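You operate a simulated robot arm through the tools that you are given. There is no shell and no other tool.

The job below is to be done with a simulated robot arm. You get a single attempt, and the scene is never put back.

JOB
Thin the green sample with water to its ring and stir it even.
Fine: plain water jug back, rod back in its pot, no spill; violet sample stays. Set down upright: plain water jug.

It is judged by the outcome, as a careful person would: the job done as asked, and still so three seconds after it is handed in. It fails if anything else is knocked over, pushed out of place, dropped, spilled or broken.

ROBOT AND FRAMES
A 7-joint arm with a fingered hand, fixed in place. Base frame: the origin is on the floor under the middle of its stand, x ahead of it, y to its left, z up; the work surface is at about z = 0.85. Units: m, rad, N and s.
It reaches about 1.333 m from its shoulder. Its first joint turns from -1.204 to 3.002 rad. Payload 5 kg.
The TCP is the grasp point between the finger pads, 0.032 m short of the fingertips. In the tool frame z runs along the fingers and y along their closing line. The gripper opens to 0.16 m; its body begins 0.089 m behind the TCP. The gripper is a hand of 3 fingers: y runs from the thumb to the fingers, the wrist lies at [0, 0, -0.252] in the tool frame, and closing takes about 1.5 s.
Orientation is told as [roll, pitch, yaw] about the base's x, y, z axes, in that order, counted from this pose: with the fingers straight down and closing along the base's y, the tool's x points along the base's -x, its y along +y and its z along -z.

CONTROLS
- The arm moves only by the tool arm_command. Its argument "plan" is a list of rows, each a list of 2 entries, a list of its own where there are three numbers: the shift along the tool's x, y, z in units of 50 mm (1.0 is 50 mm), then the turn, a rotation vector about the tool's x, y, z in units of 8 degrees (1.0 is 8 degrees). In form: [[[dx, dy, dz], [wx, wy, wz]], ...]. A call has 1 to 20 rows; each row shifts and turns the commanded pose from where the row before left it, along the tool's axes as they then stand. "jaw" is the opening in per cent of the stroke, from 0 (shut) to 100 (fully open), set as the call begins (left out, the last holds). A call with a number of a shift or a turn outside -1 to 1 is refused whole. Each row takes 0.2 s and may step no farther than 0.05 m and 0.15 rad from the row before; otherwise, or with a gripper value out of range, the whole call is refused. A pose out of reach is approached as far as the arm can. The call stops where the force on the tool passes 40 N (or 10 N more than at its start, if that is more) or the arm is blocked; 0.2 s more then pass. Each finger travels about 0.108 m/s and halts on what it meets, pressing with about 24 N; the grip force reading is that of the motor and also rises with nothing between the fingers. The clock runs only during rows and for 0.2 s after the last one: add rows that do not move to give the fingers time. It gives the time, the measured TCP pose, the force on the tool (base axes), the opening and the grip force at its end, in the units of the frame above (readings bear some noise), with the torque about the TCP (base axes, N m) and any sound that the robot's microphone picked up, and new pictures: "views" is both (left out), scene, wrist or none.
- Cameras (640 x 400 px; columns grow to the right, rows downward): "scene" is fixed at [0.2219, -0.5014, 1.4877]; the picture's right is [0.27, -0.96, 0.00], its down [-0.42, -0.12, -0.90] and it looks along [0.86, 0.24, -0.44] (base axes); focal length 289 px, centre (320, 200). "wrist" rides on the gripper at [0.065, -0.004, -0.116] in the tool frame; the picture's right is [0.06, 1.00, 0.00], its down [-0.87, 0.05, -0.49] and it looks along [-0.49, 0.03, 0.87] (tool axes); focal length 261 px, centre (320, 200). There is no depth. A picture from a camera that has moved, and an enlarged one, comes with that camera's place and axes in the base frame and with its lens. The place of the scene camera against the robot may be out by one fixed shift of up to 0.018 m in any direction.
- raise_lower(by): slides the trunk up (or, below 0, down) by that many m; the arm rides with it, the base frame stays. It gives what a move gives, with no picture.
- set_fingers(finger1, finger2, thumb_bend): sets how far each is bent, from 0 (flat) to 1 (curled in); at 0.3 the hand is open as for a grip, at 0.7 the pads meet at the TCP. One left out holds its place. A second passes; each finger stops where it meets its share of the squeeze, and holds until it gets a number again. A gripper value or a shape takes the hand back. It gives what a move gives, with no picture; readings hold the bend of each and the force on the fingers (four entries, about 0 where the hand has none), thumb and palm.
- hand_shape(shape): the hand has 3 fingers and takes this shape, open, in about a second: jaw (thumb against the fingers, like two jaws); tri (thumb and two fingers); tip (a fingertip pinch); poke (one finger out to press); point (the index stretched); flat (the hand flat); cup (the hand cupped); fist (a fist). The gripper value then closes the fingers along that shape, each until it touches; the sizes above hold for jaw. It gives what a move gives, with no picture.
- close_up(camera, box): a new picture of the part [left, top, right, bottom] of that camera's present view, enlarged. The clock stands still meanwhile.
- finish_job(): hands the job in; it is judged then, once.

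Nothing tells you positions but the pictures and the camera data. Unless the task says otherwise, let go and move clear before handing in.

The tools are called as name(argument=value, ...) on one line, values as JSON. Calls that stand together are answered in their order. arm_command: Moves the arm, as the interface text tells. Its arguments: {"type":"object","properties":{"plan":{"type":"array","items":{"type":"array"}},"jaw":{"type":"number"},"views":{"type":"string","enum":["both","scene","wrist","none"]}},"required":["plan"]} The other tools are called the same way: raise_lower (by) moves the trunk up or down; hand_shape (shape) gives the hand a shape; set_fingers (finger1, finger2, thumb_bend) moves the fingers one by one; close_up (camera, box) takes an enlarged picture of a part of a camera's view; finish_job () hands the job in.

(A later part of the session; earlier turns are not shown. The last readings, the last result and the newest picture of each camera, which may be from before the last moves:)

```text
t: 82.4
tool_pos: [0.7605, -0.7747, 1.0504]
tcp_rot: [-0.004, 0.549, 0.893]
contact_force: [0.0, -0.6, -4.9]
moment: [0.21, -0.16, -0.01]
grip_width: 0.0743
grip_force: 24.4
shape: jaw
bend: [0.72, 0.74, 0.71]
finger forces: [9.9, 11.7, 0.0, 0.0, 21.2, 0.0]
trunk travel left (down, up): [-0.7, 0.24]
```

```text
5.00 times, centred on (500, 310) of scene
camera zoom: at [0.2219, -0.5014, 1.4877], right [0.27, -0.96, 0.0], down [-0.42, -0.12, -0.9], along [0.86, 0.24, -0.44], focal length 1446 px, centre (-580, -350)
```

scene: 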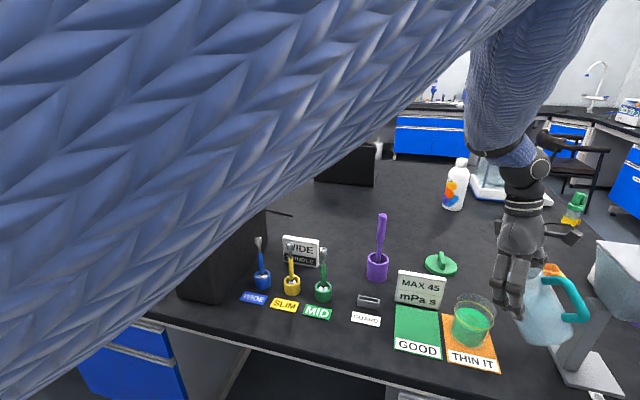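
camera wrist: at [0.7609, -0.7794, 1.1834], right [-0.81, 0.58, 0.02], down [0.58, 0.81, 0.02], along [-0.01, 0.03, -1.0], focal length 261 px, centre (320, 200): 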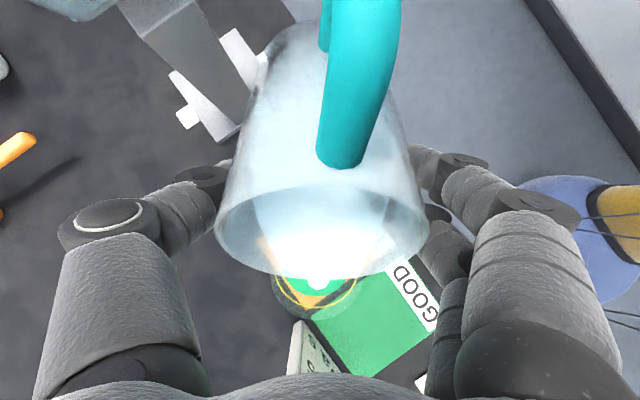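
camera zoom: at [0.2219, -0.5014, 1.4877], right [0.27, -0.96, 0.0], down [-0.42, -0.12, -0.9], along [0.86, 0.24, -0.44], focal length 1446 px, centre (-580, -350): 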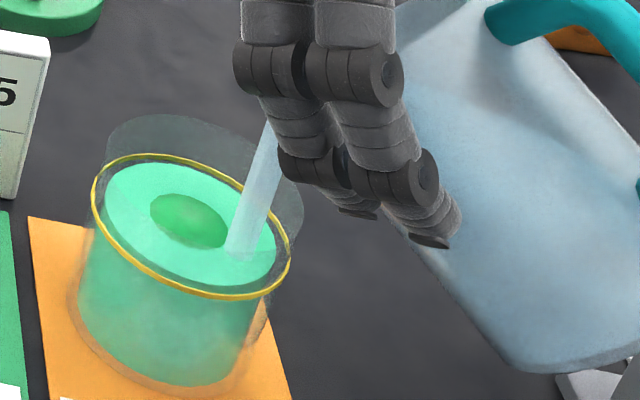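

By comparing the ellipse centers, the surface is already level with the ring, so I'll stop the flow now with a quick un-tilt.

arm_command(plan=[[[0, 0, 0], [0, -1, 0]], [[0.05, 0, -0.1], [0, -0.8, 0]], [[0.05, 0, -0.15], [0, -0.4, 0]]], views="both")

close_up(camera="scene", box=[460, 290, 515, 340])

```text
t: 83.2
tool_pos: [0.7588, -0.7751, 1.0653]
tcp_rot: [-0.005, 0.242, 0.893]
contact_force: [-0.3, 0.1, -4.1]
moment: [0.24, -0.18, 0.01]
grip_width: 0.0738
grip_force: 23.8
shape: jaw
bend: [0.72, 0.74, 0.71]
finger forces: [10.0, 11.6, 0.1, 0.1, 21.0, 0.0]
trunk travel left (down, up): [-0.7, 0.24]
camera wrist: at [0.7395, -0.8054, 1.1931], right [-0.82, 0.58, 0.01], down [0.56, 0.79, 0.27], along [0.15, 0.23, -0.96], focal length 261 px, centre (320, 200)
```

scene: 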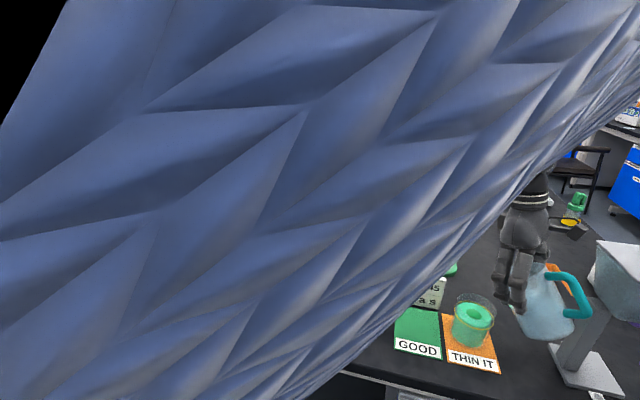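
wrist: 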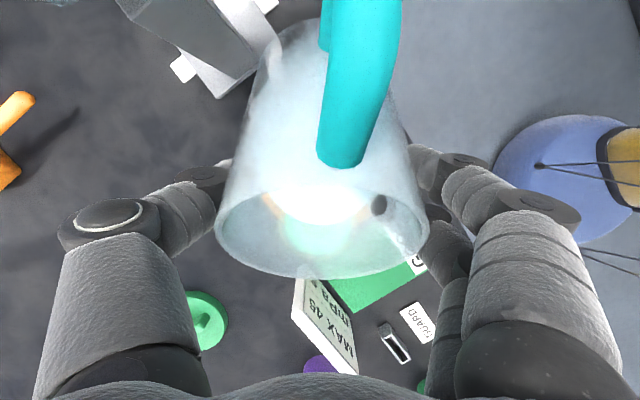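

```text
8.00 times, centred on (488, 315) of scene
camera zoom: at [0.2219, -0.5014, 1.4877], right [0.27, -0.96, 0.0], down [-0.42, -0.12, -0.9], along [0.86, 0.24, -0.44], focal length 2314 px, centre (-1020, -720)
```

zoom: 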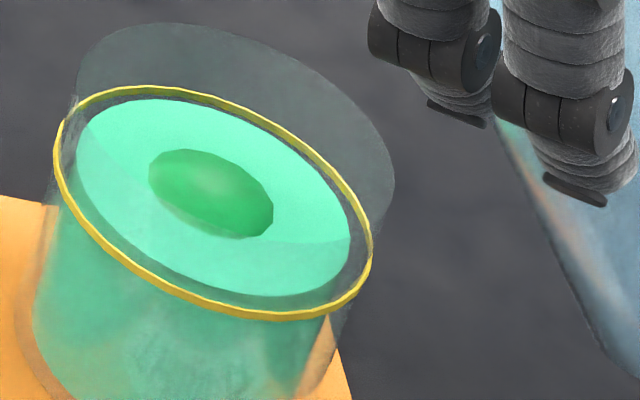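

The level sits at the ring and the flow has stopped. Now I'll bring the jug home, starting with raising it and moving back to the staging spot.

arm_command(plan=[[[0.084, 0, -0.34], [0, -0.1, 0]], [[0.08, 0, -0.34], [0, -0.2, 0]], [[0.04, 0.14, 0.01], [0, -0.2, 0]], [[0.04, 0.278, 0.01], [0, -0.2, 0]], [[0.04, 0.278, 0.01], [0, 0, 0]], [[0.04, 0.278, 0.01], [0, 0, 0]], [[0.04, 0.278, 0.01], [0, 0, 0]], [[0.04, 0.278, 0.01], [0, 0, 0]], [[0.04, 0.278, 0.01], [0, 0, 0]], [[0.04, 0.278, 0.01], [0, 0, 0]], [[0.04, 0.278, 0.01], [0, 0, 0]], [[0.04, 0.278, 0.01], [0, 0, 0]], [[0, 0.14, 0], [0, 0, 0]]], views="both")

```text
t: 86.0
tool_pos: [0.6379, -0.7036, 1.0974]
tcp_rot: [-0.007, 0.141, 0.896]
contact_force: [-0.5, 0.2, -4.9]
moment: [0.16, -0.12, 0.02]
grip_width: 0.0742
grip_force: 24.0
shape: jaw
bend: [0.72, 0.74, 0.71]
finger forces: [10.0, 11.3, 0.0, 0.0, 20.8, 0.1]
trunk travel left (down, up): [-0.7, 0.24]
camera wrist: at [0.6105, -0.7432, 1.2212], right [-0.82, 0.58, 0.0], down [0.54, 0.76, 0.36], along [0.21, 0.3, -0.93], focal length 261 px, centre (320, 200)
```

scene: 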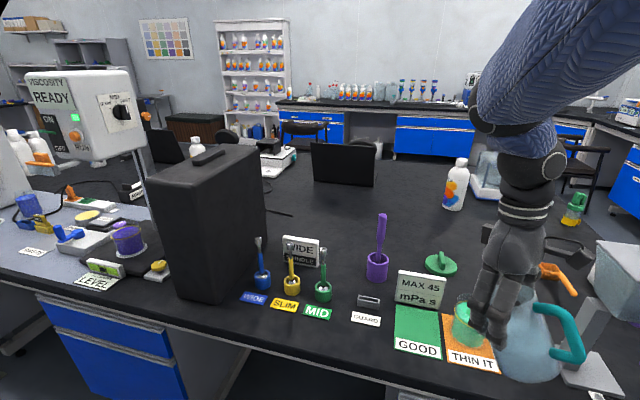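
wrist: 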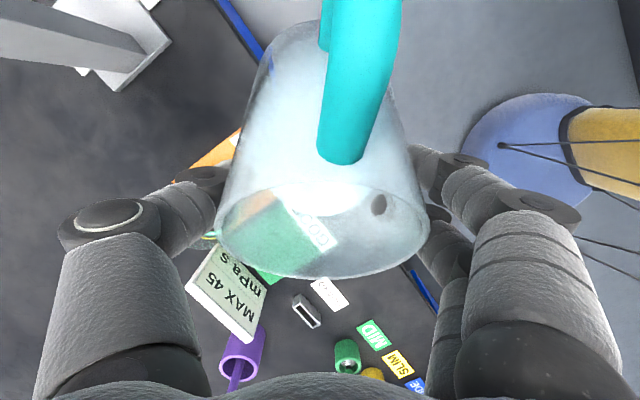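

I'll yaw back to zero.

arm_command(plan=[[[0, 0, 0], [-0.035, 0, 0.25]], [[0, 0, 0], [-0.07, 0, 0.49]], [[0, 0, 0], [-0.07, 0, 0.49]], [[0, 0, 0], [-0.07, 0, 0.49]], [[0, 0, 0], [-0.07, 0, 0.49]], [[0, 0, 0], [-0.07, 0, 0.49]], [[0, 0, 0], [-0.07, 0, 0.49]], [[0, 0, 0], [-0.07, 0, 0.49]], [[0, 0, 0], [-0.07, 0, 0.49]], [[0, 0, 0], [-0.07, 0, 0.49]], [[0, 0, 0], [-0.07, 0, 0.49]], [[0, 0, 0], [-0.07, 0, 0.49]], [[0, 0, 0], [-0.07, 0, 0.49]], [[0, 0, 0], [-0.035, 0, 0.22]], [[0, 0, 0], [0, 0, 0]]], views="both")

```text
t: 89.2
tool_pos: [0.6379, -0.7039, 1.0963]
tcp_rot: [-0.004, 0.139, -0.002]
contact_force: [-0.3, -0.2, -5.9]
moment: [0.01, -0.2, -0.02]
grip_width: 0.0739
grip_force: 23.8
shape: jaw
bend: [0.72, 0.74, 0.71]
finger forces: [10.0, 11.1, 0.0, 0.0, 20.6, 0.0]
trunk travel left (down, up): [-0.7, 0.24]
camera wrist: at [0.5893, -0.7078, 1.22], right [-0.06, 1.0, 0.0], down [0.93, 0.05, 0.37], along [0.37, 0.03, -0.93], focal length 261 px, centre (320, 200)
```

scene: 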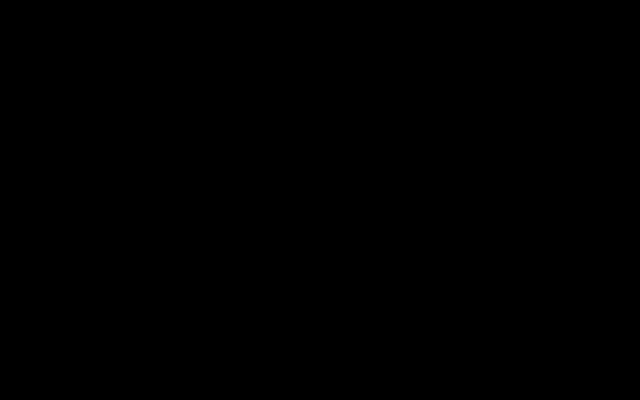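
wrist: 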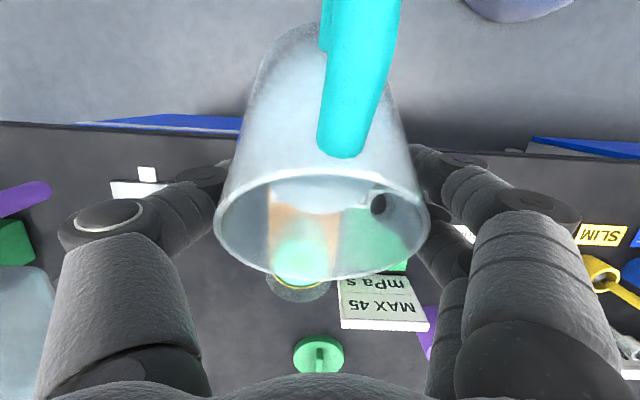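

I estimate the jug is about 30° tilted now, so I'll un-tilt by that amount.

arm_command(plan=[[[0, 0, 0], [0, -0.2, 0]], [[0, 0, 0], [0, -0.4, 0]], [[0, 0, 0], [0, -0.4, 0]], [[0, 0, 0], [0, -0.4, 0]], [[0, 0, 0], [0, -0.4, 0]], [[0, 0, 0], [0, -0.4, 0]], [[0, 0, 0], [0, -0.4, 0]], [[0, 0, 0], [0, -0.4, 0]], [[0, 0, 0], [0, -0.4, 0]], [[0, 0, 0], [0, -0.2, 0]], [[0, 0, 0], [0, 0, 0]]], views="both")

close_up(camera="wrist", box=[200, 120, 450, 320])

close_up(camera="scene", box=[430, 250, 580, 390])

```text
t: 91.6
tool_pos: [0.638, -0.7036, 1.0966]
tcp_rot: [-0.006, -0.363, 0.002]
contact_force: [1.4, 0.2, -5.2]
moment: [0.01, -0.1, 0.0]
grip_width: 0.0736
grip_force: 24.2
shape: jaw
bend: [0.72, 0.74, 0.71]
finger forces: [10.3, 10.9, 0.0, 0.0, 20.2, 0.0]
trunk travel left (down, up): [-0.7, 0.24]
camera wrist: at [0.5359, -0.7079, 1.1819], right [-0.06, 1.0, -0.03], down [0.64, 0.06, 0.77], along [0.77, 0.03, -0.64], focal length 261 px, centre (320, 200)
```

scene: 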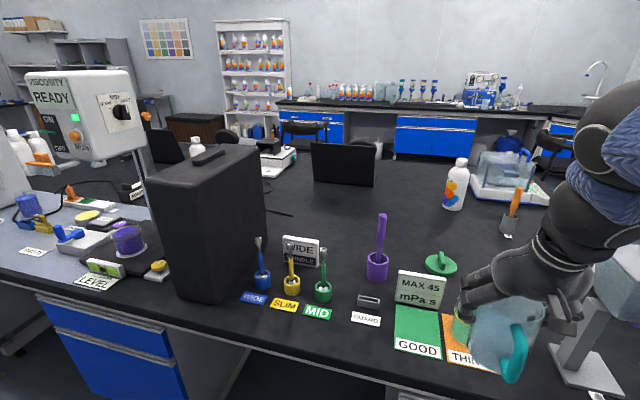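
wrist: 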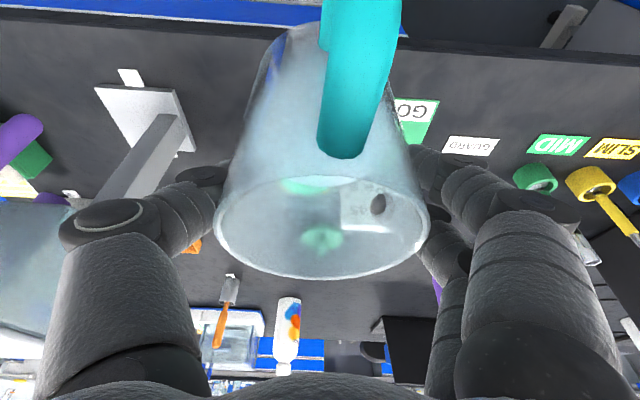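

```text
2.00 times, centred on (325, 220) of wrist
camera zoom: at [0.5359, -0.7079, 1.1819], right [-0.06, 1.0, -0.03], down [0.64, 0.06, 0.77], along [0.77, 0.03, -0.64], focal length 521 px, centre (310, 160)
```

zoom: 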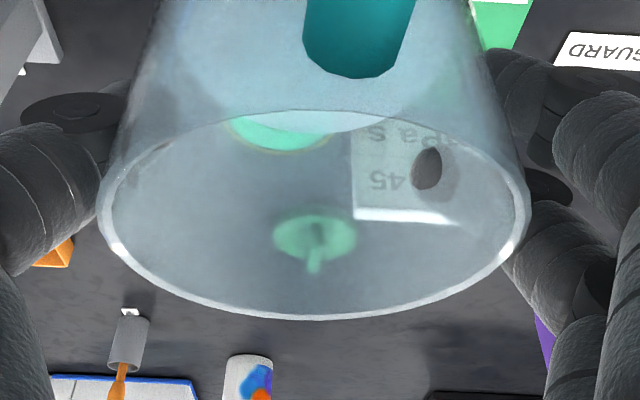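

```text
2.86 times, centred on (505, 320) of scene
camera zoom: at [0.2219, -0.5014, 1.4877], right [0.27, -0.96, 0.0], down [-0.42, -0.12, -0.9], along [0.86, 0.24, -0.44], focal length 826 px, centre (-209, -143)
```

zoom: 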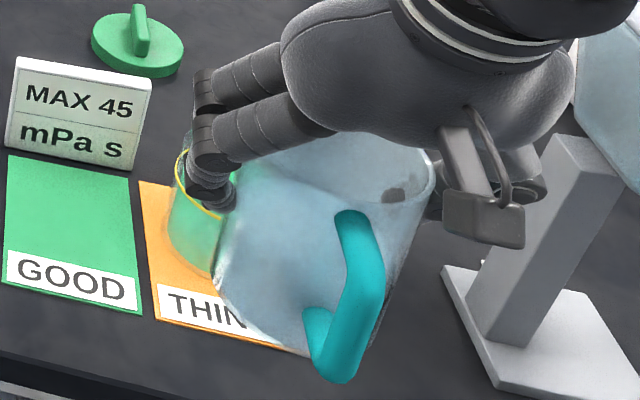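

The jug is upright within a few degrees. I'll carry it above its home position.

arm_command(plan=[[[-0.06, 0.133, 0.026], [0, -0.1, 0]], [[-0.121, 0.267, 0.0527], [0, -0.1, 0]], [[-0.121, 0.267, 0.0527], [0, -0.1, 0]], [[-0.121, 0.267, 0.0527], [0, -0.1, 0]], [[-0.121, 0.267, 0.0527], [0, 0, 0]], [[-0.121, 0.267, 0.0527], [0, 0, 0]], [[-0.121, 0.267, 0.0527], [0, 0, 0]], [[-0.121, 0.267, 0.0527], [0, 0, 0]], [[-0.121, 0.267, 0.0527], [0, 0, 0]], [[-0.121, 0.267, 0.0527], [0, 0, 0]], [[-0.121, 0.267, 0.0527], [0, 0, 0]], [[-0.121, 0.267, 0.0527], [0, 0, 0]], [[-0.121, 0.267, 0.0527], [0, 0, 0]], [[-0.121, 0.267, 0.0527], [0, 0, 0]], [[-0.121, 0.267, 0.0527], [0, 0, 0]], [[-0.121, 0.267, 0.0527], [0, 0, 0]], [[-0.06, 0.133, 0.026], [0, 0, 0]], [[0, 0, 0], [0, 0, 0]]], views="both")

close_up(camera="wrist", box=[200, 120, 450, 320])

```text
t: 95.4
tool_pos: [0.7436, -0.49, 1.095]
tcp_rot: [-0.005, -0.42, 0.003]
contact_force: [-0.4, 0.6, -5.1]
moment: [-0.01, -0.09, 0.0]
grip_width: 0.0735
grip_force: 24.0
shape: jaw
bend: [0.72, 0.74, 0.71]
finger forces: [10.2, 11.0, 0.1, 0.0, 20.0, 0.0]
trunk travel left (down, up): [-0.7, 0.24]
camera wrist: at [0.6364, -0.4939, 1.1751], right [-0.06, 1.0, -0.03], down [0.59, 0.06, 0.8], along [0.8, 0.03, -0.6], focal length 261 px, centre (320, 200)
```

scene: 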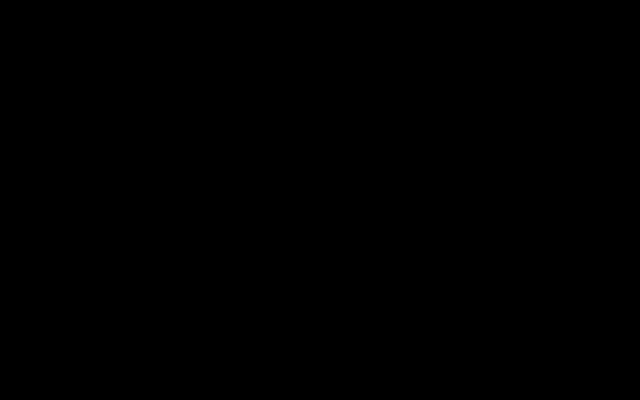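
wrist: 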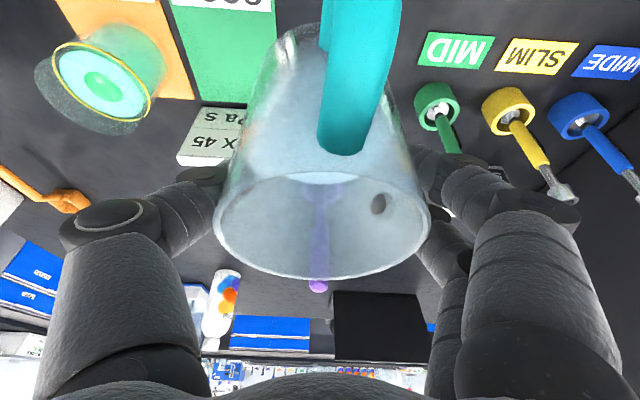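

```text
2.00 times, centred on (325, 220) of wrist
camera zoom: at [0.6364, -0.4939, 1.1751], right [-0.06, 1.0, -0.03], down [0.59, 0.06, 0.8], along [0.8, 0.03, -0.6], focal length 521 px, centre (310, 160)
```

zoom: 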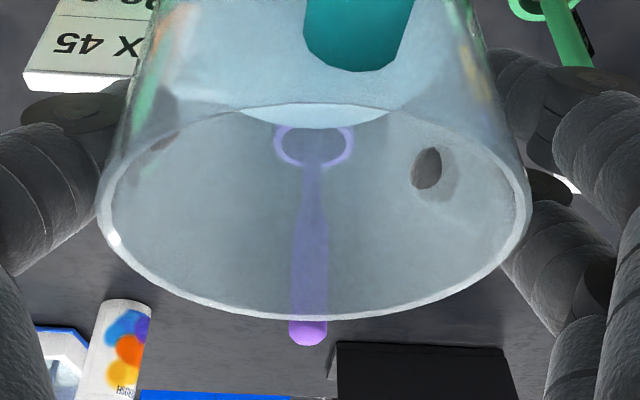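

The jug is upright within about 2°. I'll lower it toward the bench.

arm_command(plan=[[[0.05, 0, 0.115], [0, 0, 0]], [[0.104, 0, 0.2325], [0, 0, 0]], [[0.104, 0, 0.2325], [0, 0, 0]], [[0.104, 0, 0.2325], [0, 0, 0]], [[0.104, 0, 0.2325], [0, 0, 0]], [[0.104, 0, 0.2325], [0, 0, 0]], [[0.104, 0, 0.2325], [0, 0, 0]], [[0.104, 0, 0.2325], [0, 0, 0]], [[0.104, 0, 0.2325], [0, 0, 0]], [[0.104, 0, 0.2325], [0, 0, 0]], [[0.104, 0, 0.2325], [0, 0, 0]], [[0.05, 0, 0.115], [0, 0, 0]], [[0, 0, 0], [0, 0, 0]]], views="wrist")

```text
t: 98.2
tool_pos: [0.7439, -0.4892, 0.955]
tcp_rot: [-0.005, -0.417, 0.004]
contact_force: [-0.6, 0.5, -5.0]
moment: [-0.01, -0.09, -0.02]
grip_width: 0.0736
grip_force: 24.4
shape: jaw
bend: [0.72, 0.74, 0.71]
finger forces: [10.1, 10.8, 0.1, 0.1, 20.0, 0.0]
trunk travel left (down, up): [-0.7, 0.24]
camera wrist: at [0.6361, -0.4944, 1.0351], right [-0.06, 1.0, -0.03], down [0.59, 0.06, 0.8], along [0.8, 0.03, -0.6], focal length 261 px, centre (320, 200)
```

wrist: 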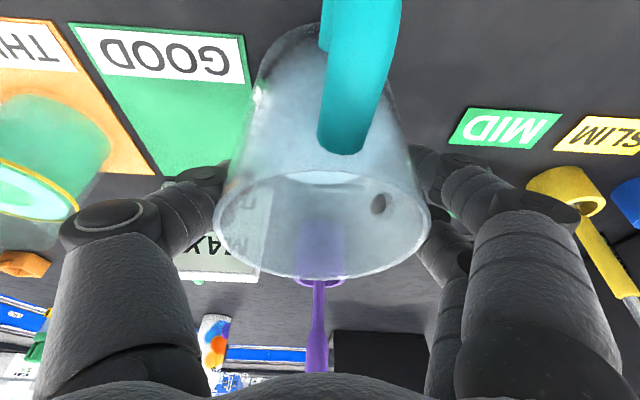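

I'll ease it down in 2 mm steps and watch the force.

arm_command(plan=[[[0.0162, 0, 0.0366], [0, 0, 0]], [[0.0162, 0, 0.0366], [0, 0, 0]], [[0.0162, 0, 0.0366], [0, 0, 0]], [[0.0162, 0, 0.0366], [0, 0, 0]], [[0.0162, 0, 0.0366], [0, 0, 0]], [[0, 0, 0], [0, 0, 0]]], views="none")

arm_command(plan=[[[0.0162, 0, 0.0366], [0, 0, 0]], [[0, 0, 0], [0, 0, 0]]], views="none")

```text
t: 99.6
tool_pos: [0.7427, -0.4914, 0.9462]
tcp_rot: [-0.003, -0.419, 0.002]
contact_force: [-0.2, -0.2, -4.8]
moment: [0.01, -0.1, 0.05]
grip_width: 0.0733
grip_force: 24.0
shape: jaw
bend: [0.72, 0.74, 0.71]
finger forces: [10.2, 10.9, 0.1, 0.0, 19.9, 0.1]
trunk travel left (down, up): [-0.7, 0.24]
```

```text
t: 100.2
tool_pos: [0.7419, -0.4903, 0.9438]
tcp_rot: [-0.006, -0.42, 0.002]
contact_force: [1.4, -0.7, 0.0]
moment: [0.08, -0.05, -0.04]
grip_width: 0.0732
grip_force: 24.1
shape: jaw
bend: [0.72, 0.74, 0.71]
finger forces: [10.5, 11.2, 0.0, 0.1, 20.8, 0.1]
trunk travel left (down, up): [-0.7, 0.24]
```

Contact has begun. I'll lower 1.5 mm more, then release.

arm_command(plan=[[[0.012, 0, 0.027], [0, 0, 0]], [[0, 0, 0], [0, 0, 0]]], views="none")

arm_command(plan=[[[0, 0, 0], [0, 0, 0]], [[0, 0, 0], [0, 0, 0]], [[0, 0, 0], [0, 0, 0]], [[0, 0, 0], [0, 0, 0]], [[0, 0, 0], [0, 0, 0]]], jaw=100, views="wrist")

```text
t: 100.8
tool_pos: [0.7437, -0.49, 0.9437]
tcp_rot: [-0.006, -0.421, 0.001]
contact_force: [2.7, -1.9, 6.3]
moment: [0.25, -0.11, -0.06]
grip_width: 0.0735
grip_force: 23.6
shape: jaw
bend: [0.72, 0.74, 0.71]
finger forces: [11.1, 11.8, 0.1, 0.1, 23.3, 0.0]
trunk travel left (down, up): [-0.7, 0.24]
```

```text
t: 102.0
tool_pos: [0.7439, -0.4903, 0.9445]
tcp_rot: [-0.006, -0.422, 0.0]
contact_force: [0.0, 0.4, -0.1]
moment: [-0.03, 0.03, -0.02]
grip_width: 0.1599
grip_force: 0.0
shape: jaw
bend: [0.3, 0.3, 0.3]
finger forces: [0.0, 0.1, 0.1, 0.0, 0.1, 0.0]
trunk travel left (down, up): [-0.7, 0.24]
camera wrist: at [0.6355, -0.4944, 1.0222], right [-0.06, 1.0, -0.03], down [0.59, 0.06, 0.8], along [0.8, 0.03, -0.6], focal length 261 px, centre (320, 200)
```

wrist: 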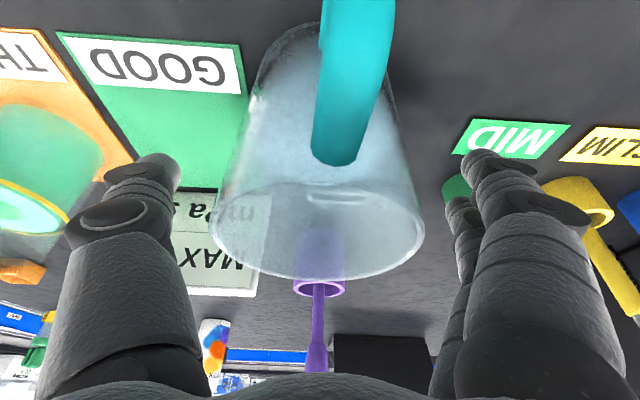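

The jug stands free. I'll back the hand straight up, then check the whole scene.

arm_command(plan=[[[-0.16, 0, -0.36], [0, 0, 0]], [[-0.33, 0, -0.73], [0, 0, 0]], [[-0.33, 0, -0.73], [0, 0, 0]], [[-0.33, 0, -0.73], [0, 0, 0]], [[-0.33, 0, -0.73], [0, 0, 0]], [[-0.33, 0, -0.73], [0, 0, 0]], [[0, 0, 0], [0, 0.8, 0]], [[0, 0, 0], [0, 0.8, 0]], [[0, 0, 0], [0, 0.8, 0]], [[0, 0, 0], [0, 0.62, 0]], [[0, 0, 0], [0, 0, 0]]], views="both")

close_up(camera="wrist", box=[240, 20, 400, 140])

close_up(camera="scene", box=[340, 200, 520, 380])

```text
t: 104.4
tool_pos: [0.7438, -0.4896, 1.1636]
tcp_rot: [-0.007, 0.002, 0.0]
contact_force: [0.4, 0.1, 0.9]
moment: [-0.01, 0.0, 0.01]
grip_width: 0.16
grip_force: 0.0
shape: jaw
bend: [0.3, 0.3, 0.3]
finger forces: [0.1, 0.0, 0.0, 0.1, 0.0, 0.1]
trunk travel left (down, up): [-0.7, 0.24]
camera wrist: at [0.6774, -0.4934, 1.2799], right [-0.06, 1.0, 0.0], down [0.87, 0.06, 0.49], along [0.49, 0.03, -0.87], focal length 261 px, centre (320, 200)
```

scene: 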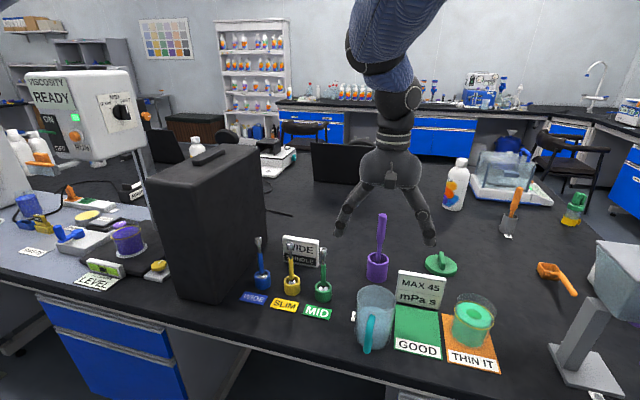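
wrist: 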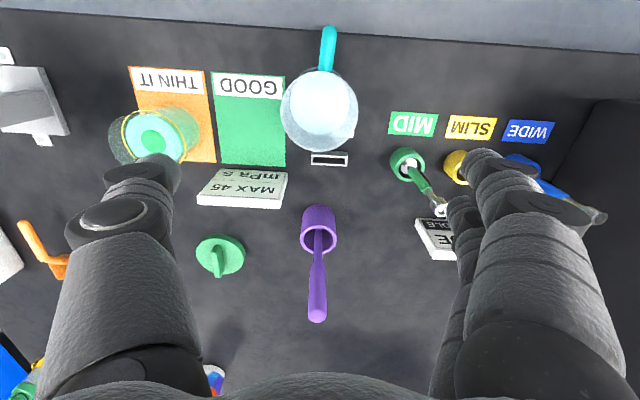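

```text
3.33 times, centred on (320, 80) of wrist
camera zoom: at [0.6774, -0.4934, 1.2799], right [-0.06, 1.0, 0.0], down [0.87, 0.06, 0.49], along [0.49, 0.03, -0.87], focal length 869 px, centre (320, 600)
```

zoom: 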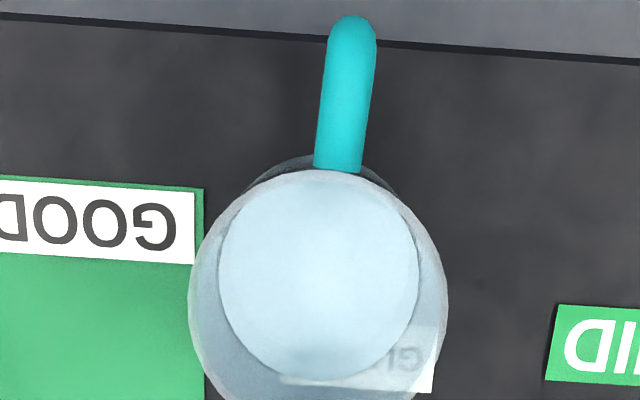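

```text
2.22 times, centred on (430, 290) of scene
camera zoom: at [0.2219, -0.5014, 1.4877], right [0.27, -0.96, 0.0], down [-0.42, -0.12, -0.9], along [0.86, 0.24, -0.44], focal length 643 px, centre (76, 0)
```

zoom: 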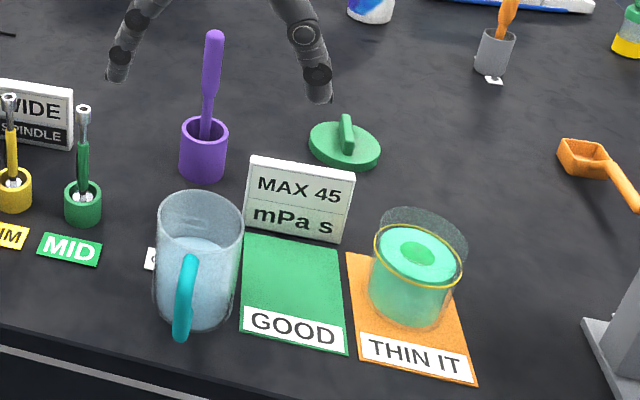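

The jug is back upright at about (0.738, -0.491), within a centimeter of its start, and the level sits at the ring. Next is the violet rod, so I'll zoom in to locate it.

close_up(camera="wrist", box=[260, 190, 380, 340])

close_up(camera="scene", box=[350, 200, 410, 290])

close_up(camera="scene", box=[445, 280, 510, 360])

```text
2.67 times, centred on (320, 265) of wrist
camera zoom: at [0.6774, -0.4934, 1.2799], right [-0.06, 1.0, 0.0], down [0.87, 0.06, 0.49], along [0.49, 0.03, -0.87], focal length 695 px, centre (320, 27)
```

zoom: 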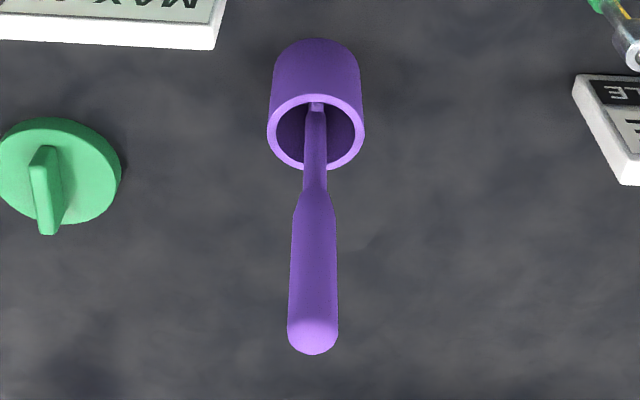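

```text
4.44 times, centred on (380, 245) of scene
camera zoom: at [0.2219, -0.5014, 1.4877], right [0.27, -0.96, 0.0], down [-0.42, -0.12, -0.9], along [0.86, 0.24, -0.44], focal length 1285 px, centre (53, 0)
```

zoom: 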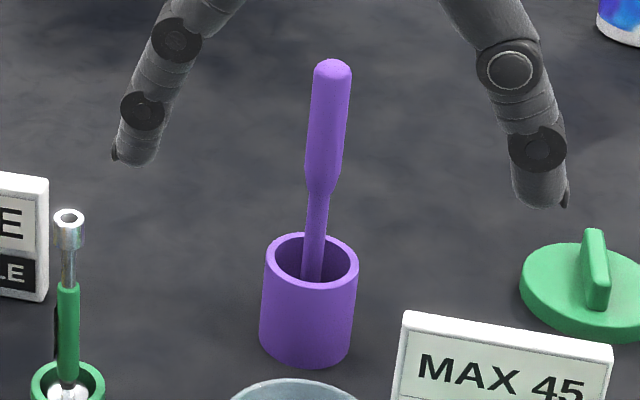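

```text
5.00 times, centred on (478, 320) of scene
camera zoom: at [0.2219, -0.5014, 1.4877], right [0.27, -0.96, 0.0], down [-0.42, -0.12, -0.9], along [0.86, 0.24, -0.44], focal length 1446 px, centre (-468, -400)
```

zoom: 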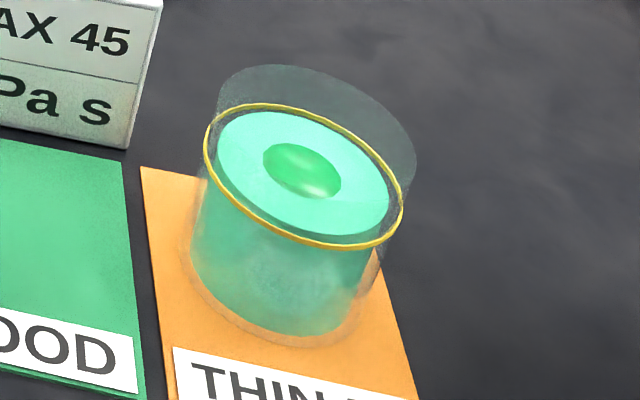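

The rod stands vertically at about (0.954, -0.479), with its top at z≈1.072 and the thick handle from 0.98 up. I'll move over it with the hand vertical and the fingers open.

arm_command(plan=[[[-0.4, 0.02, 0], [0, 0, 0]], [[-0.7, 0.035, 0], [0, 0, 0]], [[-0.7, 0.035, 0], [0, 0, 0]], [[-0.7, 0.035, 0], [0, 0, 0]], [[-0.7, 0.035, 0], [0, 0, 0]], [[-0.7, 0.035, 0], [0, 0, 0]], [[-0.3, 0.02, 0], [0, 0, 0]], [[0, 0, 0], [0, 0, 0]]], jaw=100, views="both")

close_up(camera="wrist", box=[220, 40, 420, 240])

```text
t: 106.2
tool_pos: [0.9466, -0.4797, 1.1588]
tcp_rot: [-0.004, -0.003, 0.0]
contact_force: [0.1, -0.5, -0.3]
moment: [0.01, 0.01, -0.03]
grip_width: 0.1602
grip_force: 0.1
shape: jaw
bend: [0.3, 0.3, 0.3]
finger forces: [0.0, 0.1, 0.1, 0.1, 0.0, 0.0]
out of reach, approached as far as the arm can: row 7
trunk travel left (down, up): [-0.7, 0.24]
camera wrist: at [0.8801, -0.4839, 1.2756], right [-0.06, 1.0, 0.0], down [0.87, 0.06, 0.49], along [0.49, 0.03, -0.87], focal length 261 px, centre (320, 200)
```

scene: 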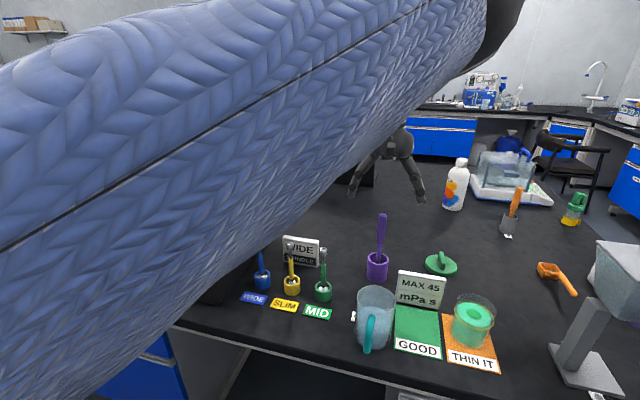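
wrist: 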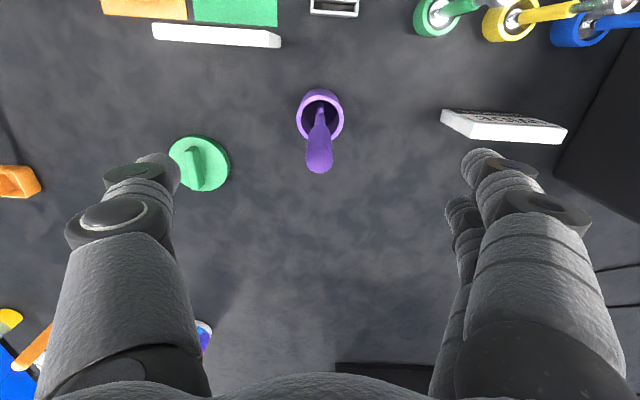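

```text
2.00 times, centred on (320, 140) of wrist
camera zoom: at [0.8801, -0.4839, 1.2756], right [-0.06, 1.0, 0.0], down [0.87, 0.06, 0.49], along [0.49, 0.03, -0.87], focal length 521 px, centre (320, 320)
```

zoom: 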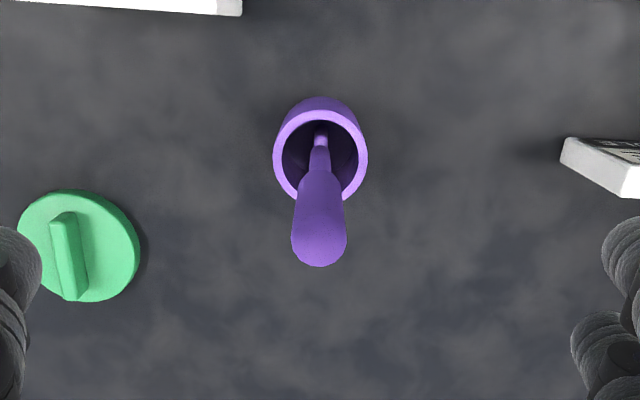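

That is the edge of reach with a vertical hand, so I'll lean the hand forward 20° to bring the wrist closer, then align over the rod.

arm_command(plan=[[[0, 0, 0], [0, -0.8, 0]], [[0, 0, 0], [0, -0.8, 0]], [[0, 0, 0], [0, -0.9, 0]], [[0.039, 0.01, 0.41], [0, 0, 0]], [[0.039, 0.01, 0.41], [0, 0, 0]], [[0, 0, 0], [0, 0, 0]]], views="both")

```text
t: 107.6
tool_pos: [0.9567, -0.4792, 1.1203]
tcp_rot: [-0.006, -0.348, 0.002]
contact_force: [-0.1, 0.0, 0.3]
moment: [-0.04, -0.03, 0.0]
grip_width: 0.16
grip_force: 0.1
shape: jaw
bend: [0.3, 0.3, 0.3]
finger forces: [0.0, 0.0, 0.0, 0.0, 0.0, 0.0]
trunk travel left (down, up): [-0.7, 0.24]
camera wrist: at [0.8551, -0.4827, 1.2067], right [-0.06, 1.0, -0.03], down [0.65, 0.06, 0.76], along [0.76, 0.03, -0.65], focal length 261 px, centre (320, 200)
```

scene: 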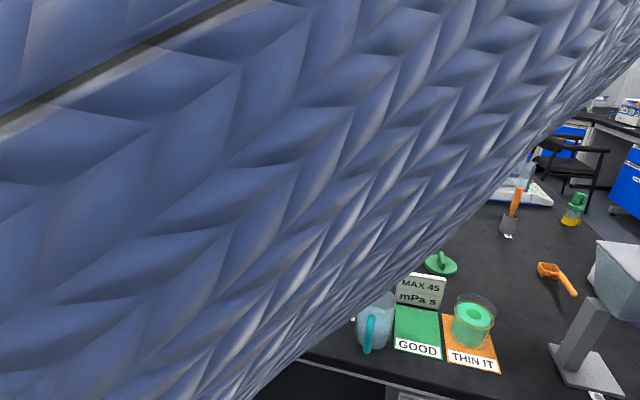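
wrist: 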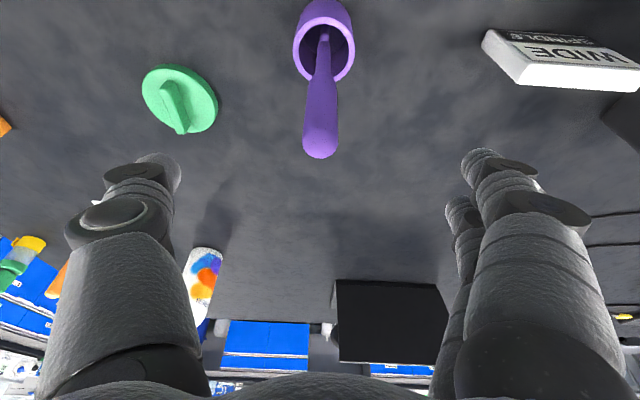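

The rod is centered between the fingers. I'll descend around its handle.

arm_command(plan=[[[0.116, 0, 0.32], [0, 0, 0]], [[0.116, 0, 0.32], [0, 0, 0]], [[0.116, 0, 0.32], [0, 0, 0]], [[0.116, 0, 0.32], [0, 0, 0]], [[0.116, 0, 0.32], [0, 0, 0]], [[0, 0, 0], [0, 0, 0]]], views="wrist")

close_up(camera="wrist", box=[160, 0, 480, 240])

```text
t: 109.0
tool_pos: [0.9557, -0.4791, 1.0371]
tcp_rot: [-0.006, -0.347, 0.003]
contact_force: [-0.5, 0.3, -0.8]
moment: [0.01, 0.0, 0.0]
grip_width: 0.1602
grip_force: 0.0
shape: jaw
bend: [0.3, 0.3, 0.3]
finger forces: [0.1, 0.1, 0.0, 0.0, 0.0, 0.0]
trunk travel left (down, up): [-0.7, 0.24]
camera wrist: at [0.8538, -0.4824, 1.1228], right [-0.06, 1.0, -0.03], down [0.65, 0.06, 0.76], along [0.76, 0.03, -0.65], focal length 261 px, centre (320, 200)
```

wrist: 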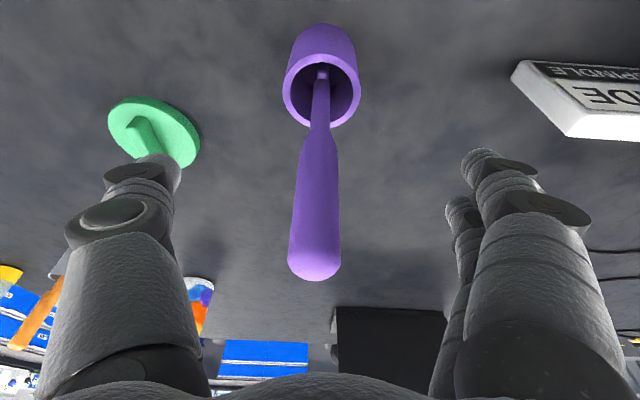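

```text
1.67 times, centred on (320, 120) of wrist
camera zoom: at [0.8538, -0.4824, 1.1228], right [-0.06, 1.0, -0.03], down [0.65, 0.06, 0.76], along [0.76, 0.03, -0.65], focal length 434 px, centre (320, 333)
```

zoom: 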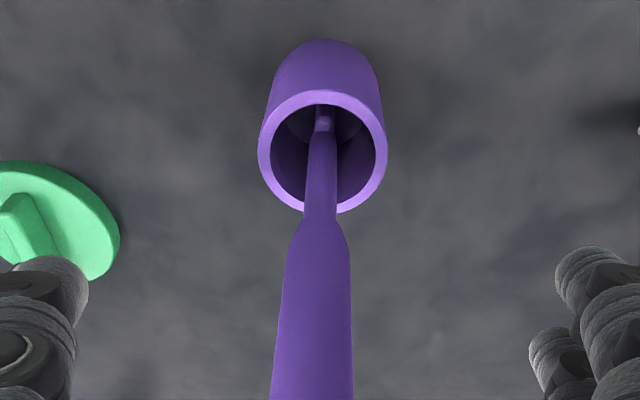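

The rod handle passes right through the grasp point. I'll close on it.

arm_command(plan=[[[0, 0, 0], [0, 0, 0]], [[0, 0, 0], [0, 0, 0]], [[0, 0, 0], [0, 0, 0]], [[0, 0, 0], [0, 0, 0]], [[0, 0, 0], [0, 0, 0]], [[0, 0, 0], [0, 0, 0]], [[0, 0, 0], [0, 0, 0]], [[0, 0, 0], [0, 0, 0]], [[0, 0, 0], [0, 0, 0]]], jaw=0, views="both")

close_up(camera="wrist", box=[160, 0, 480, 300])

```text
t: 111.0
tool_pos: [0.9548, -0.4775, 1.0362]
tcp_rot: [-0.006, -0.347, 0.001]
contact_force: [-0.8, 0.0, -1.0]
moment: [0.03, 0.02, 0.0]
grip_width: 0.0121
grip_force: 24.4
shape: jaw
bend: [0.72, 0.71, 0.7]
finger forces: [10.6, 8.1, 0.0, 0.0, 20.8, 0.1]
trunk travel left (down, up): [-0.7, 0.24]
camera wrist: at [0.8541, -0.4825, 1.1225], right [-0.06, 1.0, -0.03], down [0.65, 0.06, 0.76], along [0.76, 0.03, -0.65], focal length 261 px, centre (320, 200)
```

scene: 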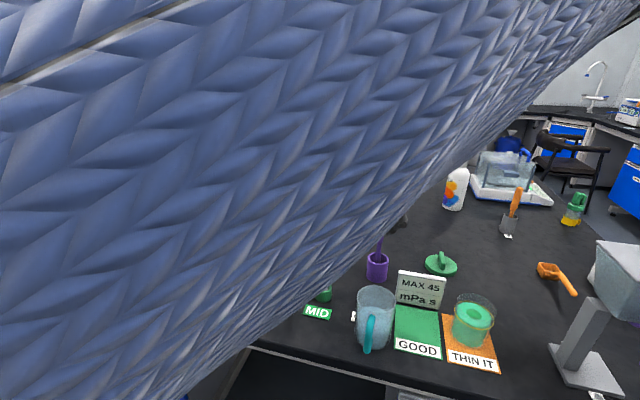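
wrist: 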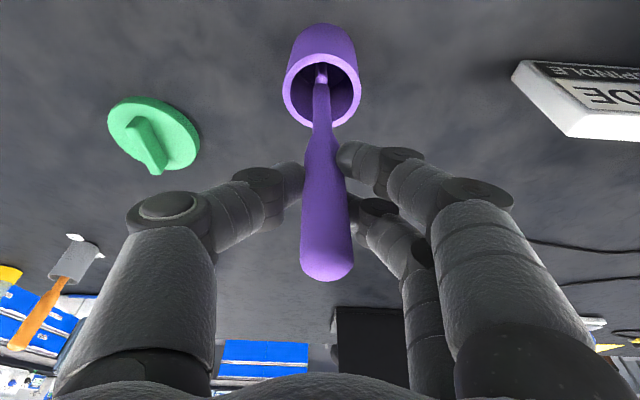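

```text
1.33 times, centred on (320, 150) of wrist
camera zoom: at [0.8541, -0.4825, 1.1225], right [-0.06, 1.0, -0.03], down [0.65, 0.06, 0.76], along [0.76, 0.03, -0.65], focal length 348 px, centre (320, 267)
```

zoom: 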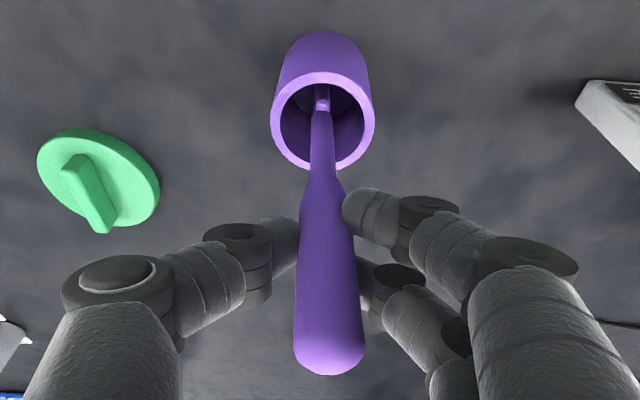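

The rod is gripped by the thumb and two fingers. I'll lift it vertically out of the pot.

arm_command(plan=[[[-0.05, 0, -0.14], [0, 0, 0]], [[-0.106, 0, -0.292], [0, 0, 0]], [[-0.106, 0, -0.292], [0, 0, 0]], [[-0.106, 0, -0.292], [0, 0, 0]], [[-0.106, 0, -0.292], [0, 0, 0]], [[-0.106, 0, -0.292], [0, 0, 0]], [[0, 0, 0], [0, 0, 0]]], views="both")

close_up(camera="wrist", box=[160, 0, 480, 300])

```text
t: 112.6
tool_pos: [0.9565, -0.4794, 1.1207]
tcp_rot: [-0.005, -0.348, 0.001]
contact_force: [-0.7, -1.1, -0.6]
moment: [0.01, 0.03, -0.02]
grip_width: 0.0118
grip_force: 24.0
shape: jaw
bend: [0.72, 0.71, 0.7]
finger forces: [10.8, 8.5, 0.1, 0.0, 20.7, 0.0]
trunk travel left (down, up): [-0.7, 0.24]
camera wrist: at [0.8564, -0.4833, 1.2067], right [-0.06, 1.0, -0.03], down [0.65, 0.06, 0.76], along [0.76, 0.03, -0.65], focal length 261 px, centre (320, 200)
```

scene: 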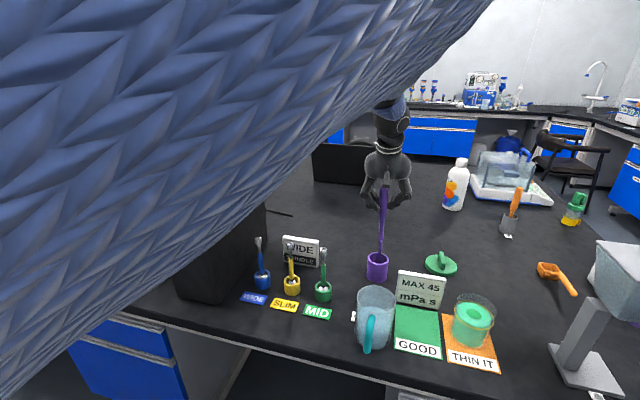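
wrist: 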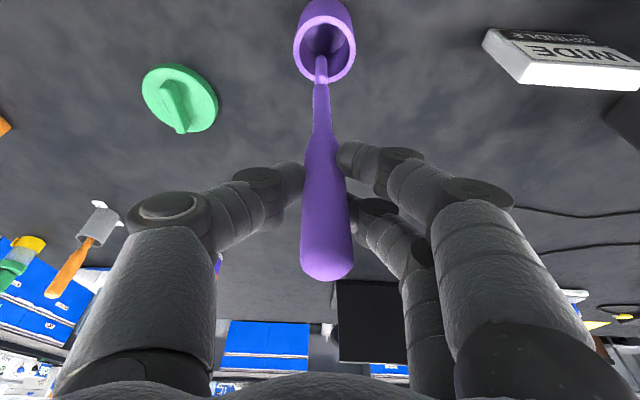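

```text
1.33 times, centred on (320, 150) of wrist
camera zoom: at [0.8564, -0.4833, 1.2067], right [-0.06, 1.0, -0.03], down [0.65, 0.06, 0.76], along [0.76, 0.03, -0.65], focal length 348 px, centre (320, 267)
```

zoom: 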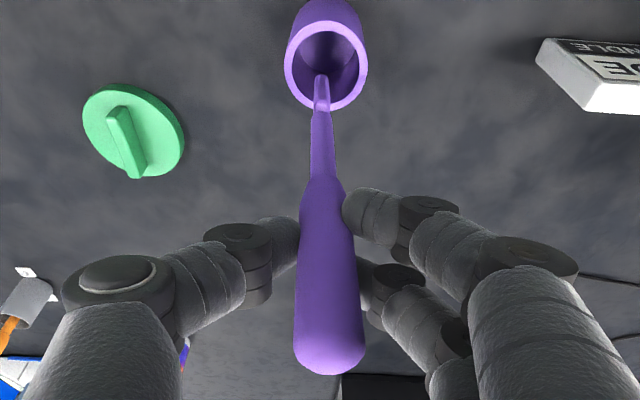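

I'll check whether the tip has cleared the pot mouth.

close_up(camera="scene", box=[340, 160, 440, 290])

```text
3.08 times, centred on (390, 225) of scene
camera zoom: at [0.2219, -0.5014, 1.4877], right [0.27, -0.96, 0.0], down [-0.42, -0.12, -0.9], along [0.86, 0.24, -0.44], focal length 890 px, centre (105, 123)
```

zoom: 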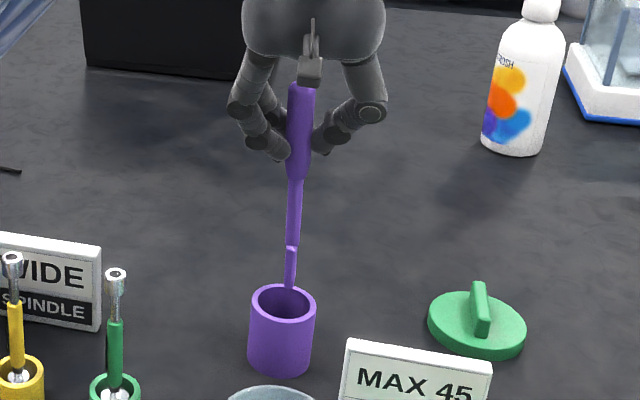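

The tip is just about at the pot mouth. I'll lift another 3 cm, then carry the rod high to above the beaker.

arm_command(plan=[[[-0.006, 0, -0.21], [0, 0, 0]], [[-0.006, 0, -0.21], [0, 0, 0]], [[-0.006, 0, -0.21], [0, 0, 0]], [[0.1, -0.2, -0.09], [0, 0, 0]], [[0.205, -0.408, -0.181], [0, 0, 0]], [[0.205, -0.408, -0.181], [0, 0, 0]], [[0.205, -0.408, -0.181], [0, 0, 0]], [[0.205, -0.408, -0.181], [0, 0, 0]], [[0.205, -0.408, -0.181], [0, 0, 0]], [[0.205, -0.408, -0.181], [0, 0, 0]], [[0.205, -0.408, -0.181], [0, 0, 0]], [[0.205, -0.408, -0.181], [0, 0, 0]], [[0.205, -0.408, -0.181], [0, 0, 0]], [[0.205, -0.408, -0.181], [0, 0, 0]], [[0.205, -0.408, -0.181], [0, 0, 0]], [[0.1, -0.2, -0.09], [0, 0, 0]], [[0, 0, 0], [0, 0, 0]]], views="both")

close_up(camera="scene", box=[410, 190, 580, 370])

close_up(camera="wrist", box=[220, 0, 420, 200])

```text
t: 116.2
tool_pos: [0.7969, -0.7235, 1.2095]
tcp_rot: [-0.007, -0.347, 0.001]
contact_force: [-0.2, -0.7, -1.7]
moment: [0.01, 0.03, -0.03]
grip_width: 0.0118
grip_force: 24.2
shape: jaw
bend: [0.72, 0.71, 0.7]
finger forces: [11.2, 8.8, 0.0, 0.0, 20.7, 0.0]
trunk travel left (down, up): [-0.7, 0.24]
camera wrist: at [0.6952, -0.7268, 1.297], right [-0.06, 1.0, -0.03], down [0.65, 0.06, 0.76], along [0.76, 0.03, -0.65], focal length 261 px, centre (320, 200)
```

scene: 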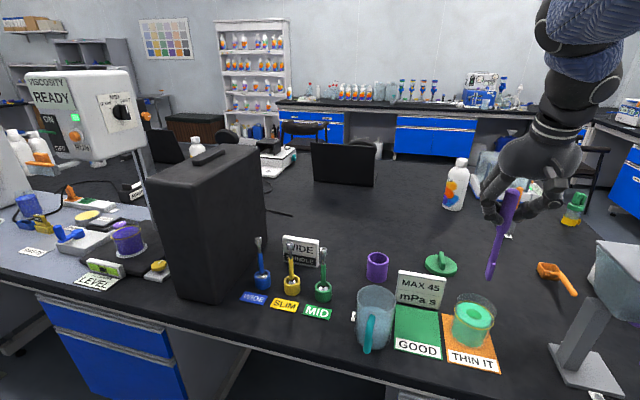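
wrist: 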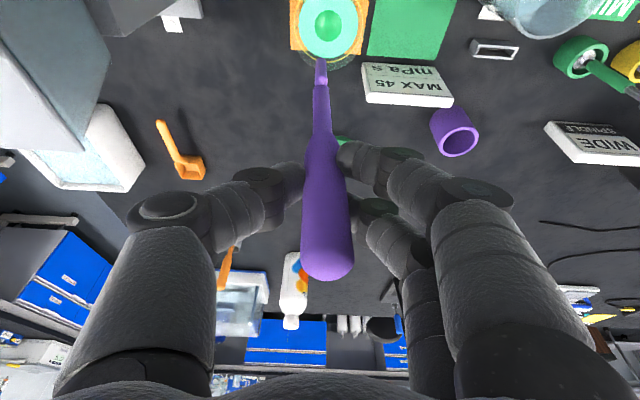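

```text
2.22 times, centred on (495, 280) of scene
camera zoom: at [0.2219, -0.5014, 1.4877], right [0.27, -0.96, 0.0], down [-0.42, -0.12, -0.9], along [0.86, 0.24, -0.44], focal length 643 px, centre (-69, 22)
```

zoom: 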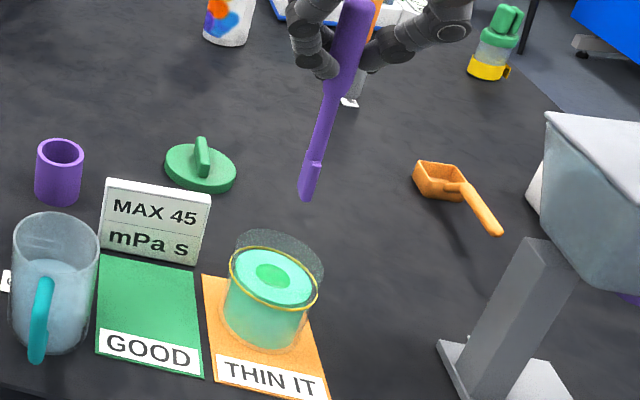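

```text
2.00 times, centred on (320, 100) of wrist
camera zoom: at [0.6952, -0.7268, 1.297], right [-0.06, 1.0, -0.03], down [0.65, 0.06, 0.76], along [0.76, 0.03, -0.65], focal length 521 px, centre (320, 400)
```

zoom: 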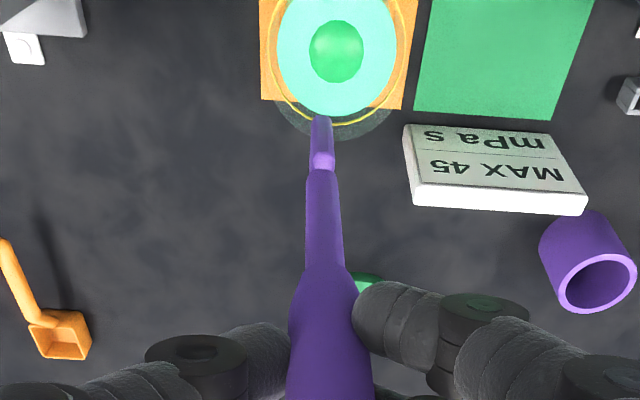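

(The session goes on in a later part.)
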